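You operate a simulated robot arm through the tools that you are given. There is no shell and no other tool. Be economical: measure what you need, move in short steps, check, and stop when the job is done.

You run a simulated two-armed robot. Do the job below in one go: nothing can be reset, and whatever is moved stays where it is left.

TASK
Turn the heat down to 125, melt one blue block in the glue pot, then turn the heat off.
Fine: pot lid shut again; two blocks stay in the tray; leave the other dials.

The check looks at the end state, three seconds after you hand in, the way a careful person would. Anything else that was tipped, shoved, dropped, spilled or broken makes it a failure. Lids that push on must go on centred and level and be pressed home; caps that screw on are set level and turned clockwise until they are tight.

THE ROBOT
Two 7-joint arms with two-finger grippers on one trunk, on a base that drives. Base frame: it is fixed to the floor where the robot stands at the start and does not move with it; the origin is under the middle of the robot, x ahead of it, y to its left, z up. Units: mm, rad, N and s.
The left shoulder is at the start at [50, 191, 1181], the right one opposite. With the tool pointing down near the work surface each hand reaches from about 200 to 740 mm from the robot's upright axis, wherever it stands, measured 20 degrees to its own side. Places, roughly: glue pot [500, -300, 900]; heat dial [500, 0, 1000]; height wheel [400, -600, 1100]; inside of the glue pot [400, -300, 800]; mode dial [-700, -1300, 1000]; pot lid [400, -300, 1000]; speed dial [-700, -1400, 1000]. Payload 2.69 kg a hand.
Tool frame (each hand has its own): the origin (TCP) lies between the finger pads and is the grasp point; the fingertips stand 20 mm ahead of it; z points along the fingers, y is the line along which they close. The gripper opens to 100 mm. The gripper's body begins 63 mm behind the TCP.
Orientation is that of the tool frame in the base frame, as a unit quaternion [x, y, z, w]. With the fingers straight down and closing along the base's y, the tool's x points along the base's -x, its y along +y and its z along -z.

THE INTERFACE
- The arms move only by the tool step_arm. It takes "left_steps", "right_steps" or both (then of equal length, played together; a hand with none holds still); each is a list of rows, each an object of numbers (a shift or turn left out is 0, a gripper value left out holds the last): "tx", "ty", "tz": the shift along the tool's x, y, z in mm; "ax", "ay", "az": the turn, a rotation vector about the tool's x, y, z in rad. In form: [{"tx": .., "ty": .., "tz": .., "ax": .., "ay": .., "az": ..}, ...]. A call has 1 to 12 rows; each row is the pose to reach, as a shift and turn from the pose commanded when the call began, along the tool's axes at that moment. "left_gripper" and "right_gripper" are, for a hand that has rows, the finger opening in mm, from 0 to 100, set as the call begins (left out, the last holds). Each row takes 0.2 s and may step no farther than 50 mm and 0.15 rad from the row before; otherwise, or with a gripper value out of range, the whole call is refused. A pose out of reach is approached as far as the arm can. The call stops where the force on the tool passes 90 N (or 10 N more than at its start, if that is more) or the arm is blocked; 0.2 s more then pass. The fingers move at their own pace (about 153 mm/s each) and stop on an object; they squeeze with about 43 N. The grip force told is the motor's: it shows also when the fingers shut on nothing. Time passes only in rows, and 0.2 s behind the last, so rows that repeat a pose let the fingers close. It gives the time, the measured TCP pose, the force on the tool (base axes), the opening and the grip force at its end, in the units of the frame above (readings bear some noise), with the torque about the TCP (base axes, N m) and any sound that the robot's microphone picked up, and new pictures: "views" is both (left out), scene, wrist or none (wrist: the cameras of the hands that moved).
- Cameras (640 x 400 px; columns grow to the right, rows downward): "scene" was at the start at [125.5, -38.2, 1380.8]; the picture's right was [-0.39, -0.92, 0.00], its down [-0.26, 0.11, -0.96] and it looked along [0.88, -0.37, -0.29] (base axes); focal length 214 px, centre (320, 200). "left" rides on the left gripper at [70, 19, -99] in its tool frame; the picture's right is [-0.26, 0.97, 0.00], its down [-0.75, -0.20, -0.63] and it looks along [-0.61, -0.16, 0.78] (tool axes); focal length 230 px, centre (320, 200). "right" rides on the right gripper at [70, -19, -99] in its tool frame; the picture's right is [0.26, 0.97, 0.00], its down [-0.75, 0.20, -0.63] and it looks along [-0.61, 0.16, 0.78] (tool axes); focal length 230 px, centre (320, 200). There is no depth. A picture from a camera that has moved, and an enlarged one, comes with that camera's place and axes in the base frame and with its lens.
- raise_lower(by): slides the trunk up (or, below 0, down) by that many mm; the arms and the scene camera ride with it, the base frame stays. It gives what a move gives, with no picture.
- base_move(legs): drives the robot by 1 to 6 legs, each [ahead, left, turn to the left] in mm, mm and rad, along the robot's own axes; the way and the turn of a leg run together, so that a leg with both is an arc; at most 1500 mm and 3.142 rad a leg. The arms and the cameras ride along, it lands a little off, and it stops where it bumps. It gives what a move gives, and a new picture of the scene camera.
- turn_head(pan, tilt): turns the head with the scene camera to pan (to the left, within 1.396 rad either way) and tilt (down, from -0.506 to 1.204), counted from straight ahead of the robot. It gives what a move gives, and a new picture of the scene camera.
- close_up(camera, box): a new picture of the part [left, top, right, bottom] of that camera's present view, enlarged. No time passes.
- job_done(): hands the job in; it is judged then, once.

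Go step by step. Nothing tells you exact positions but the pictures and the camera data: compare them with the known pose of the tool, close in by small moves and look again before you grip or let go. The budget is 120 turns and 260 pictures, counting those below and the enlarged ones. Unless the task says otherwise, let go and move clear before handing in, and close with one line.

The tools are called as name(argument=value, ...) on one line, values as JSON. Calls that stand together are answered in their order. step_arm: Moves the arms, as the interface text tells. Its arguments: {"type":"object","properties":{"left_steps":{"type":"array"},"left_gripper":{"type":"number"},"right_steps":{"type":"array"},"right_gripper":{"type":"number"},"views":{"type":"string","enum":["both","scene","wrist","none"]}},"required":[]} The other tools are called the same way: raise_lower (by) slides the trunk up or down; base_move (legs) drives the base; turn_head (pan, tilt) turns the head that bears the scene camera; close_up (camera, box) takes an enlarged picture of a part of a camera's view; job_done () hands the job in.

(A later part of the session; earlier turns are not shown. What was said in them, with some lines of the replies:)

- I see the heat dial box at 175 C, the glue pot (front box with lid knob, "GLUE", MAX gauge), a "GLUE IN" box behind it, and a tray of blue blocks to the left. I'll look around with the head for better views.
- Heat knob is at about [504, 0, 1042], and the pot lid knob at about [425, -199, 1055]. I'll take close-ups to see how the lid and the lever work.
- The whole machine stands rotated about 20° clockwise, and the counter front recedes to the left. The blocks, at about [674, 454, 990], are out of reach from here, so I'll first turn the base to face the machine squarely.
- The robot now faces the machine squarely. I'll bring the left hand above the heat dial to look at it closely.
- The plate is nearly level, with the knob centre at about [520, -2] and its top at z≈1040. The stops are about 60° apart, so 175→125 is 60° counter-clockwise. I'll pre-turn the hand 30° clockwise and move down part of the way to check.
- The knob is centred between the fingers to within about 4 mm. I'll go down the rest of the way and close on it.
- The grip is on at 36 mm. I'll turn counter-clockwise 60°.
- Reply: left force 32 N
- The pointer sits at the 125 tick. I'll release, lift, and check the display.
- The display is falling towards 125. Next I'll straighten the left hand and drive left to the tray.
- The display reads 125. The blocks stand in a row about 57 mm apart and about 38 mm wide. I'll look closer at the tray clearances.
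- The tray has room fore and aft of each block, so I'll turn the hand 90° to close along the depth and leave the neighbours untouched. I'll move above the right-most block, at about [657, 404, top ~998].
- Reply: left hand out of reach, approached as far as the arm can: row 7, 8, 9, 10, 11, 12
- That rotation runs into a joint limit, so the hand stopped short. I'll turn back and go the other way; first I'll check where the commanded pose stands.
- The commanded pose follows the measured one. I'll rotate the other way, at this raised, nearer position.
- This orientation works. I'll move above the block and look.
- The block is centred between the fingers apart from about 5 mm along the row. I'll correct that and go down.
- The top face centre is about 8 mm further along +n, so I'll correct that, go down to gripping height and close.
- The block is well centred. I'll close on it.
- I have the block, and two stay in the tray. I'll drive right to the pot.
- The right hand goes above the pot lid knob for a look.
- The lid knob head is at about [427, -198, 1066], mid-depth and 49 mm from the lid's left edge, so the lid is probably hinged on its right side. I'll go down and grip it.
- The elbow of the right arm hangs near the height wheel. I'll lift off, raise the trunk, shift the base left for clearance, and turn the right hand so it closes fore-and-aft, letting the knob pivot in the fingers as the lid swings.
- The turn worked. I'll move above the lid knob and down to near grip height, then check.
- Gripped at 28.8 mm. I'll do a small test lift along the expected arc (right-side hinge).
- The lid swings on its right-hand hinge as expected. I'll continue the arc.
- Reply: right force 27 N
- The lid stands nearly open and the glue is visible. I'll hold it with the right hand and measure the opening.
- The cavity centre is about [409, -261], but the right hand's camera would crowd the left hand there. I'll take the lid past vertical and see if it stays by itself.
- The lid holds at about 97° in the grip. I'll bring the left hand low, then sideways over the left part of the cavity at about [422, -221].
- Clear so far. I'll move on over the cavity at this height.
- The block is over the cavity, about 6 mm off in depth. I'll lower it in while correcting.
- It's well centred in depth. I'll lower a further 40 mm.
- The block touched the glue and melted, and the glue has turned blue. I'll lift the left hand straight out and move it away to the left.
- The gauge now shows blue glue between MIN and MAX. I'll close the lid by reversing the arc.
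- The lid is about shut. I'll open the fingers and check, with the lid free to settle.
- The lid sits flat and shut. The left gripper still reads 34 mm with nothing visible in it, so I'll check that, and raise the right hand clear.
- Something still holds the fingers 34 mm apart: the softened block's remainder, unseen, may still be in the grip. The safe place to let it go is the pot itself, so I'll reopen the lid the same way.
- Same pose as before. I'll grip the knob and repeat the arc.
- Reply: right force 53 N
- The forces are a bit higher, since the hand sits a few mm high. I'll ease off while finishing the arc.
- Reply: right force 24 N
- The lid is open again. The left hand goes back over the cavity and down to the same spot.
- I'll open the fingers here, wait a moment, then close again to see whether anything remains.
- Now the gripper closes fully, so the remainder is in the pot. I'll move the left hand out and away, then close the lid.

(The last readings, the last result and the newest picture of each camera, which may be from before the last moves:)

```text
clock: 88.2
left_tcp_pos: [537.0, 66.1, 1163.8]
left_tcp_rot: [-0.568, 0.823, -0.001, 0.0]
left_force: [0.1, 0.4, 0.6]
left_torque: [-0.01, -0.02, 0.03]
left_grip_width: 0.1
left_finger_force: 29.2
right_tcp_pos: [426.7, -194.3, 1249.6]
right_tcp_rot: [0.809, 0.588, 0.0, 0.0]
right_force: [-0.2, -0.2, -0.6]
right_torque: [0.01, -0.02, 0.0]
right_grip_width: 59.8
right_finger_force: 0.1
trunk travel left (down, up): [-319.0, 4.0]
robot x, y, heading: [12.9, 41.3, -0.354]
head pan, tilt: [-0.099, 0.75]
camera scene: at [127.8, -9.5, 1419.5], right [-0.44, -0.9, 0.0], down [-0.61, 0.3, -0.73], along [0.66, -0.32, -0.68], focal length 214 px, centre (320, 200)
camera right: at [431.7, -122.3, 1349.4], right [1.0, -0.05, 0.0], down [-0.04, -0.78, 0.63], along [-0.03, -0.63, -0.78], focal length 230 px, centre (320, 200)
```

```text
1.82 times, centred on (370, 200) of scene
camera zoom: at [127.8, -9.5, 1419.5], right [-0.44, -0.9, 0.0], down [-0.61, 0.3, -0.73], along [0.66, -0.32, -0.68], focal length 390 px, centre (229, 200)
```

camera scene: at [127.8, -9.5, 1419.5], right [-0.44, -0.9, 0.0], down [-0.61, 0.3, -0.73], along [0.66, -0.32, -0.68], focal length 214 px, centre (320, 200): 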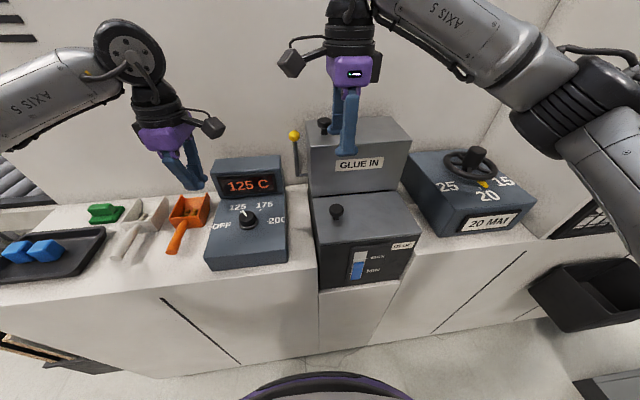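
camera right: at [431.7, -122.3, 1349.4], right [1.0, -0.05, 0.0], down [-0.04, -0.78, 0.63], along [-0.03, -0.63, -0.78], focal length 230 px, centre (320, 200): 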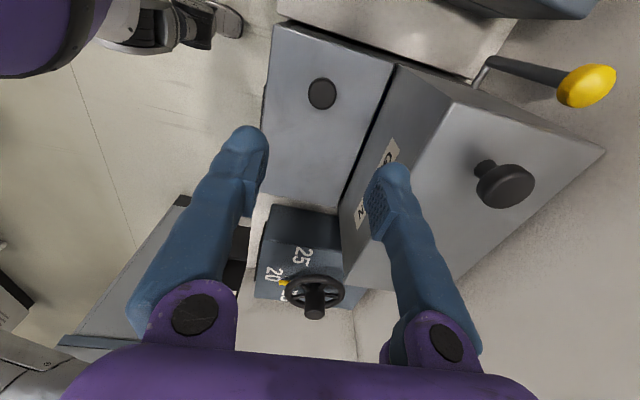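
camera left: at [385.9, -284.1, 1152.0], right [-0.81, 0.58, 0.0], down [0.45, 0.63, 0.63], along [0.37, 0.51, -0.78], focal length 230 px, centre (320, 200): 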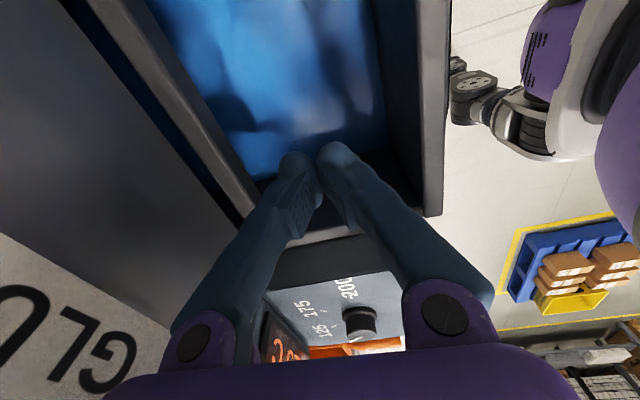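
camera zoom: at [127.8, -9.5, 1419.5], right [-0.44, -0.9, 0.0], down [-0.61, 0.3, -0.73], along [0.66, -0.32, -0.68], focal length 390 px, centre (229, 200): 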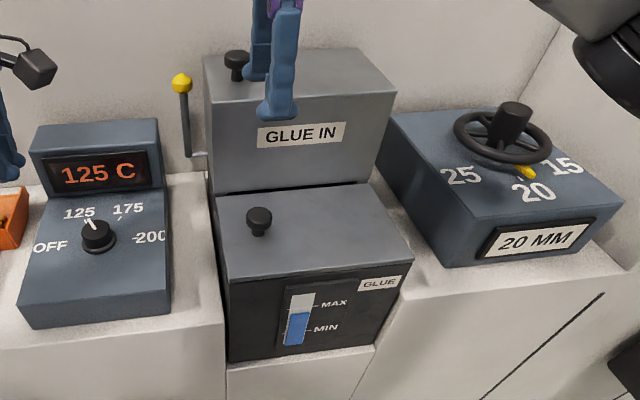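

The lid is shut and flat. Now for the heat dial: I'll re-orient the left hand over it as in the first turn, and move the right hand away.

step_arm(left_steps=[{"az": 0.145}, {"az": 0.29}, {"az": 0.435}, {"tx": 16, "ty": -2, "az": 0.58}, {"tx": 32, "ty": -4, "az": 0.725}, {"tx": 48, "ty": -7, "az": 0.87}, {"tx": 66, "ty": -9.7, "az": 1.015}, {"tx": 66, "ty": -9.7, "az": 1.16}, {"tx": 66, "ty": -9.7, "az": 1.305}, {"tx": 66, "ty": -9.7, "az": 1.45}, {"tx": 66, "ty": -9.7, "az": 1.595}, {"tx": 66, "ty": -9.7, "az": 1.74}], right_steps=[{"tx": -40}, {"tx": -80}, {"tx": -120}, {"tx": -160}, {"tx": -160}, {"tx": -160}, {"tx": -160}, {"tx": -160}, {"tx": -160}, {"tx": -160}, {"tx": -160}, {"tx": -160}], left_gripper=70, views="none")

step_arm(left_steps=[{"az": 0.14, "tz": 20}, {"az": 0.28, "tz": 40}, {"az": 0.34, "tz": 70}, {"az": 0.34, "tz": 70}], left_gripper=70, views="both")

```text
clock: 90.8
left_tcp_pos: [523.7, 1.8, 1162.3]
left_tcp_rot: [0.264, 0.965, -0.001, 0.0]
left_force: [0.0, -0.3, 0.1]
left_torque: [0.0, 0.02, 0.02]
left_grip_width: 70.1
left_finger_force: 0.1
right_tcp_pos: [380.0, -347.1, 1245.3]
right_tcp_rot: [0.809, 0.588, 0.0, 0.0]
right_force: [-0.2, 1.0, 0.0]
right_torque: [0.01, 0.0, 0.0]
right_grip_width: 60.0
right_finger_force: 0.0
trunk travel left (down, up): [-319.0, 4.0]
robot x, y, heading: [15.0, 42.8, -0.355]
head pan, tilt: [-0.099, 0.75]
```

```text
clock: 91.8
left_tcp_pos: [521.2, 0.7, 1091.9]
left_tcp_rot: [0.422, 0.906, 0.0, 0.002]
left_force: [0.9, -0.9, 1.0]
left_torque: [0.02, -0.04, 0.01]
left_grip_width: 70.0
left_finger_force: 0.1
right_tcp_pos: [379.2, -347.6, 1246.6]
right_tcp_rot: [0.809, 0.588, 0.0, 0.001]
right_force: [0.3, -0.4, 0.4]
right_torque: [0.0, 0.03, 0.02]
right_grip_width: 60.0
right_finger_force: 0.0
trunk travel left (down, up): [-319.0, 4.0]
robot x, y, heading: [16.9, 43.6, -0.351]
head pan, tilt: [-0.099, 0.75]
camera scene: at [127.8, -10.0, 1419.5], right [-0.44, -0.9, 0.0], down [-0.61, 0.3, -0.73], along [0.66, -0.32, -0.68], focal length 214 px, centre (320, 200)
camera left: at [492.2, 66.6, 1190.2], right [0.91, 0.42, 0.0], down [0.33, -0.7, 0.63], along [0.27, -0.57, -0.78], focal length 230 px, centre (320, 200)
```

scene: 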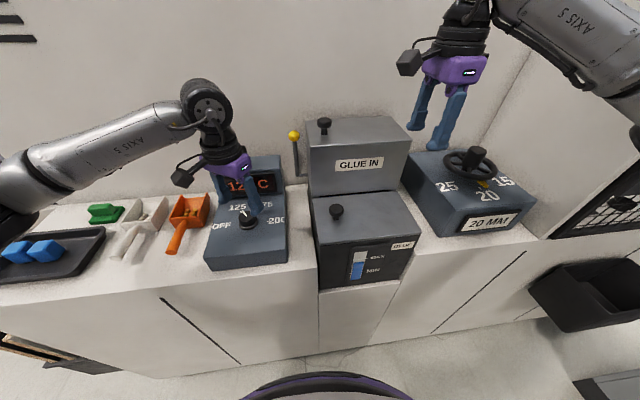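
left: 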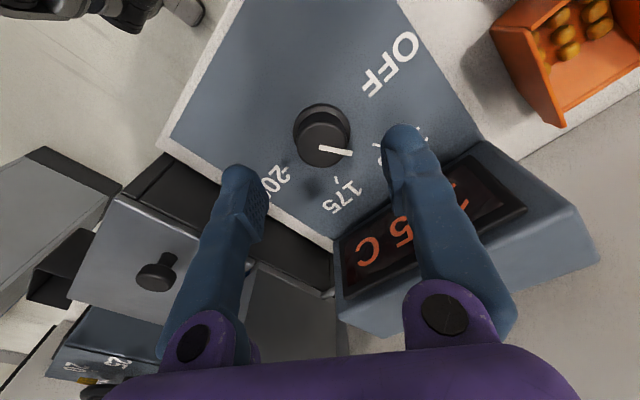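

The knob is centred. I'll go down, grip, and turn 60° counter-clockwise to OFF.

step_arm(left_steps=[{"ty": 2, "tz": 20}, {"ty": 2, "tz": 40}, {"ty": 2, "tz": 50}, {"ty": 2, "tz": 50}], left_gripper=70, views="none")

step_arm(left_steps=[{"tz": 0}, {"tz": 0}, {"tz": 0}], left_gripper=0, views="wrist")

step_arm(left_steps=[{"az": -0.13}, {"az": -0.26}, {"az": -0.39}, {"az": -0.52}, {"az": -0.65}, {"az": -0.78}, {"az": -0.91}, {"az": -1.05}, {"az": -1.05}], views="wrist")

```text
clock: 92.8
left_tcp_pos: [525.0, 4.1, 1042.2]
left_tcp_rot: [0.422, 0.907, -0.001, 0.0]
left_force: [0.5, 0.0, -0.3]
left_torque: [-0.02, 0.03, 0.03]
left_grip_width: 70.0
left_finger_force: 0.1
right_tcp_pos: [378.6, -348.0, 1246.6]
right_tcp_rot: [0.809, 0.587, 0.0, 0.0]
right_force: [-0.2, 0.8, 0.6]
right_torque: [-0.02, 0.04, 0.01]
right_grip_width: 60.0
right_finger_force: 0.1
trunk travel left (down, up): [-319.0, 4.0]
robot x, y, heading: [12.6, 43.6, -0.351]
head pan, tilt: [-0.099, 0.75]
```

```text
clock: 93.6
left_tcp_pos: [522.0, 2.3, 1040.6]
left_tcp_rot: [0.423, 0.906, 0.0, -0.001]
left_force: [-13.7, -7.9, -11.6]
left_torque: [-0.69, -0.05, -0.07]
left_grip_width: 35.9
left_finger_force: 44.7
right_tcp_pos: [379.1, -349.2, 1246.4]
right_tcp_rot: [0.809, 0.588, 0.001, -0.001]
right_force: [-0.6, 0.1, -0.1]
right_torque: [-0.03, 0.01, 0.0]
right_grip_width: 59.9
right_finger_force: 0.1
trunk travel left (down, up): [-319.0, 4.0]
robot x, y, heading: [14.2, 40.2, -0.353]
head pan, tilt: [-0.099, 0.75]
camera left: at [492.6, 67.4, 1139.9], right [0.91, 0.42, 0.0], down [0.33, -0.7, 0.63], along [0.26, -0.57, -0.78], focal length 230 px, centre (320, 200)
```

left: 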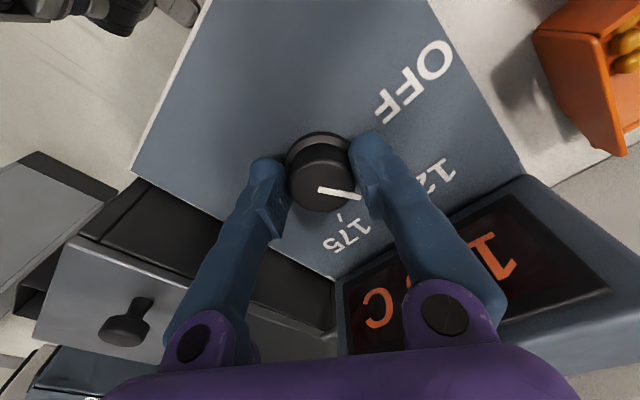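

```text
clock: 95.6
left_tcp_pos: [522.6, -1.8, 1043.0]
left_tcp_rot: [-0.089, 0.996, -0.001, 0.001]
left_force: [-16.1, -22.7, -15.9]
left_torque: [-0.4, 0.66, -0.35]
left_grip_width: 35.7
left_finger_force: 44.8
right_tcp_pos: [379.1, -350.8, 1244.5]
right_tcp_rot: [0.809, 0.588, 0.002, 0.0]
right_force: [0.6, -0.2, 0.2]
right_torque: [-0.03, 0.03, 0.01]
right_grip_width: 60.4
right_finger_force: 0.1
trunk travel left (down, up): [-319.0, 4.0]
robot x, y, heading: [18.6, 41.6, -0.356]
head pan, tilt: [-0.099, 0.75]
camera left: at [452.0, 4.9, 1142.2], right [0.08, 1.0, 0.0], down [0.77, -0.06, 0.63], along [0.63, -0.05, -0.78], focal length 230 px, centre (320, 200)
```

left: 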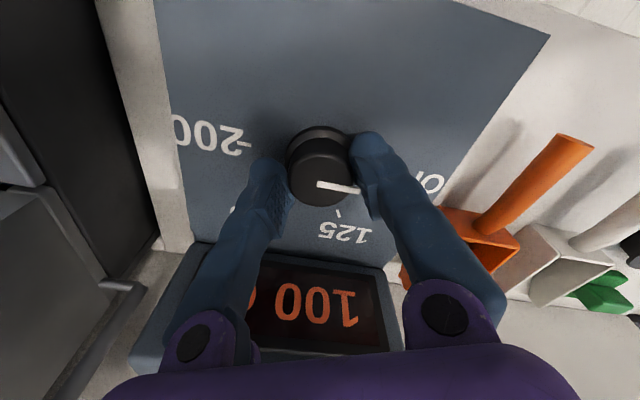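

The pointer turned to OFF and the display is already falling. I'll release, lift away, and verify.

step_arm(left_steps=[{"tz": 0}, {"tz": 0}, {"tz": -20}, {"tz": -60}, {"tz": -100}, {"tz": -140}, {"tz": -180}], left_gripper=70, views="both")

close_up(camera="scene", box=[190, 110, 310, 280])

close_up(camera="left", box=[200, 40, 440, 240])

```text
clock: 97.2
left_tcp_pos: [524.4, 1.6, 1222.1]
left_tcp_rot: [-0.089, 0.996, 0.001, 0.0]
left_force: [0.0, -1.2, 0.6]
left_torque: [0.02, -0.01, 0.03]
left_grip_width: 69.8
left_finger_force: 0.1
right_tcp_pos: [379.3, -348.6, 1247.3]
right_tcp_rot: [0.809, 0.588, 0.0, -0.001]
right_force: [0.5, -0.4, -0.2]
right_torque: [0.01, -0.02, 0.03]
right_grip_width: 59.8
right_finger_force: 0.1
trunk travel left (down, up): [-319.0, 4.0]
robot x, y, heading: [16.8, 39.3, -0.354]
head pan, tilt: [-0.099, 0.75]
camera scene: at [127.5, -10.0, 1419.5], right [-0.44, -0.9, 0.0], down [-0.61, 0.3, -0.73], along [0.66, -0.32, -0.68], focal length 214 px, centre (320, 200)
camera left: at [453.0, 8.3, 1321.1], right [0.08, 1.0, 0.0], down [0.77, -0.06, 0.63], along [0.63, -0.05, -0.78], focal length 230 px, centre (320, 200)
```

scene: 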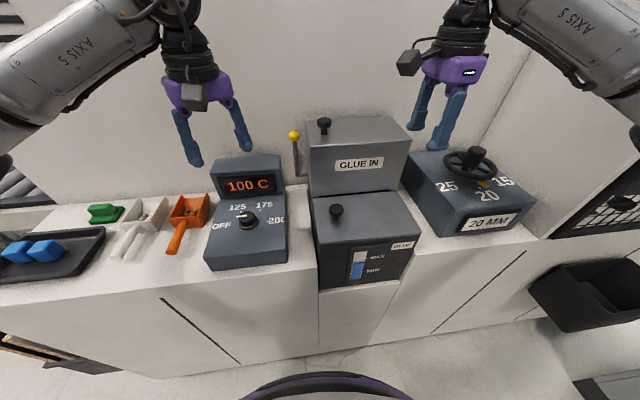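
left: 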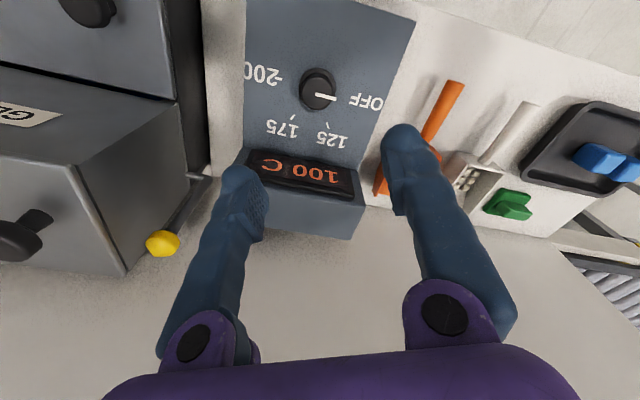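

```text
2.35 times, centred on (250, 195) of scene
camera zoom: at [127.5, -10.0, 1419.5], right [-0.44, -0.9, 0.0], down [-0.61, 0.3, -0.73], along [0.66, -0.32, -0.68], focal length 505 px, centre (485, 212)
```

zoom: 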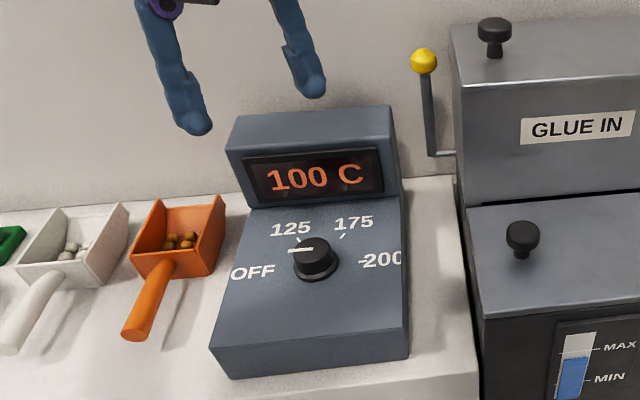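

```text
2.00 times, centred on (320, 140) of left
camera zoom: at [453.0, 8.3, 1321.1], right [0.08, 1.0, 0.0], down [0.77, -0.06, 0.63], along [0.63, -0.05, -0.78], focal length 460 px, centre (320, 320)
```

zoom: 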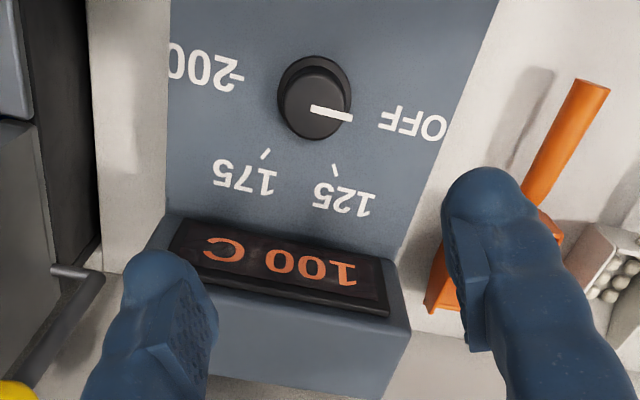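

The pointer looks to be on OFF. I'll wait a moment and check the display again.

step_arm(left_steps=[{"tz": -10}, {"tz": -20}, {"tz": -20}, {"tz": -20}, {"tz": -20}, {"tz": -20}, {"tz": -20}, {"tz": -20}, {"tz": -20}, {"tz": -20}, {"tz": -20}, {"tz": -20}], views="scene")

close_up(camera="scene", box=[190, 110, 310, 280])

```text
clock: 99.8
left_tcp_pos: [523.7, 1.8, 1241.8]
left_tcp_rot: [-0.089, 0.996, -0.001, 0.0]
left_force: [-0.5, 0.2, 0.2]
left_torque: [0.03, -0.05, -0.02]
left_grip_width: 69.9
left_finger_force: 0.1
right_tcp_pos: [379.8, -349.2, 1246.8]
right_tcp_rot: [0.809, 0.588, -0.001, 0.0]
right_force: [0.0, 1.1, 0.3]
right_torque: [-0.02, -0.01, 0.0]
right_grip_width: 59.8
right_finger_force: 0.1
trunk travel left (down, up): [-319.0, 4.0]
robot x, y, heading: [16.7, 40.1, -0.348]
head pan, tilt: [-0.099, 0.75]
camera scene: at [128.0, -9.8, 1419.5], right [-0.44, -0.9, 0.0], down [-0.61, 0.3, -0.73], along [0.66, -0.32, -0.68], focal length 214 px, centre (320, 200)
```

scene: 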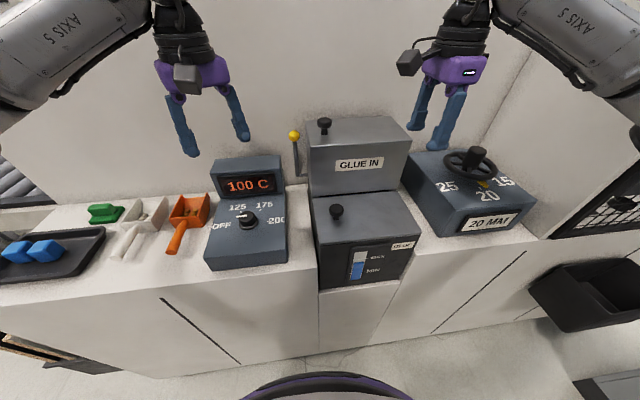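

```text
2.35 times, centred on (250, 195) of scene
camera zoom: at [128.0, -9.8, 1419.5], right [-0.44, -0.9, 0.0], down [-0.61, 0.3, -0.73], along [0.66, -0.32, -0.68], focal length 505 px, centre (485, 212)
```

zoom: 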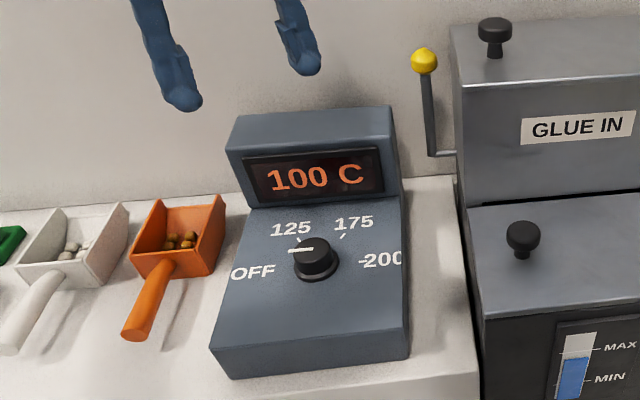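

step_arm(left_steps=[{"tz": 0}, {"tz": 0}, {"tz": 0}, {"tz": 0}, {"tz": 0}, {"tz": 0}, {"tz": 0}, {"tz": 0}, {"tz": 0}, {"tz": 0}, {"tz": 0}, {"tz": 0}], views="none")

step_arm(left_steps=[{"tz": 0}, {"tz": 0}, {"tz": 0}, {"tz": 0}, {"tz": 0}, {"tz": 0}, {"tz": 0}, {"tz": 0}, {"tz": 0}, {"tz": 0}, {"tz": 0}, {"tz": 0}], views="none")

close_up(camera="scene", box=[200, 140, 300, 280])

close_up(camera="left", box=[230, 40, 400, 160])

```text
clock: 102.4
left_tcp_pos: [524.6, 0.4, 1241.3]
left_tcp_rot: [-0.089, 0.996, -0.001, 0.0]
left_force: [0.0, -0.9, -0.1]
left_torque: [0.02, -0.04, -0.02]
left_grip_width: 70.2
left_finger_force: 0.0
right_tcp_pos: [379.7, -348.1, 1245.8]
right_tcp_rot: [0.809, 0.588, 0.0, 0.001]
right_force: [0.8, 0.0, -0.2]
right_torque: [0.03, 0.01, 0.0]
right_grip_width: 59.8
right_finger_force: 0.0
trunk travel left (down, up): [-319.0, 4.0]
robot x, y, heading: [17.9, 43.2, -0.351]
head pan, tilt: [-0.099, 0.75]
```

```text
clock: 105.0
left_tcp_pos: [524.9, 2.4, 1242.9]
left_tcp_rot: [-0.089, 0.996, -0.001, 0.0]
left_force: [0.1, 0.1, 0.0]
left_torque: [0.01, -0.01, 0.0]
left_grip_width: 70.2
left_finger_force: 0.0
right_tcp_pos: [379.0, -348.4, 1246.9]
right_tcp_rot: [0.809, 0.587, 0.0, 0.001]
right_force: [-0.3, -0.5, -0.1]
right_torque: [0.03, -0.02, 0.0]
right_grip_width: 60.1
right_finger_force: 0.0
trunk travel left (down, up): [-319.0, 4.0]
robot x, y, heading: [17.6, 41.4, -0.356]
head pan, tilt: [-0.099, 0.75]
```

```text
2.86 times, centred on (250, 210) of scene
camera zoom: at [128.0, -9.8, 1419.5], right [-0.44, -0.9, 0.0], down [-0.61, 0.3, -0.73], along [0.66, -0.32, -0.68], focal length 613 px, centre (520, 171)
```

zoom: 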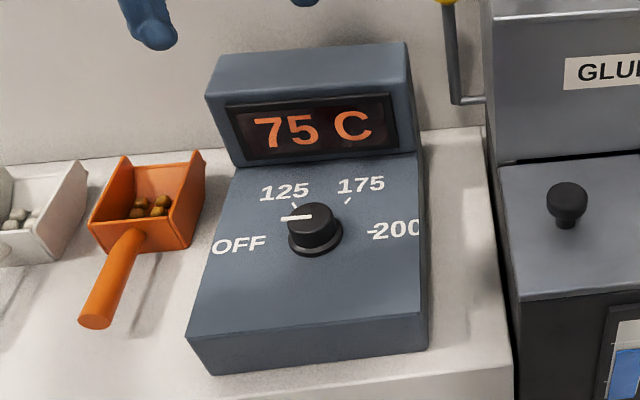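

```text
3.33 times, centred on (315, 100) of left
camera zoom: at [453.4, 8.2, 1341.2], right [0.08, 1.0, 0.0], down [0.77, -0.06, 0.63], along [0.63, -0.05, -0.78], focal length 767 px, centre (337, 533)
```

zoom: 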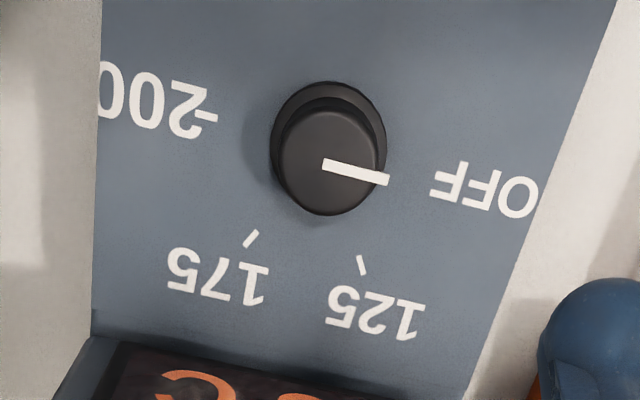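

The display keeps cooling (75 C), the pointer is on OFF, the lid is shut, two blocks remain in the tray, and both hands are clear. I'm handing in.

job_done()

```text
The job is handed in.
```

I turned the heat down to 125 and melted one blue block in the glue pot. I then shut the lid and turned the dial to OFF. At the last check the display had fallen to 75 C, two blocks were still in the tray, and I had left the other dials alone.
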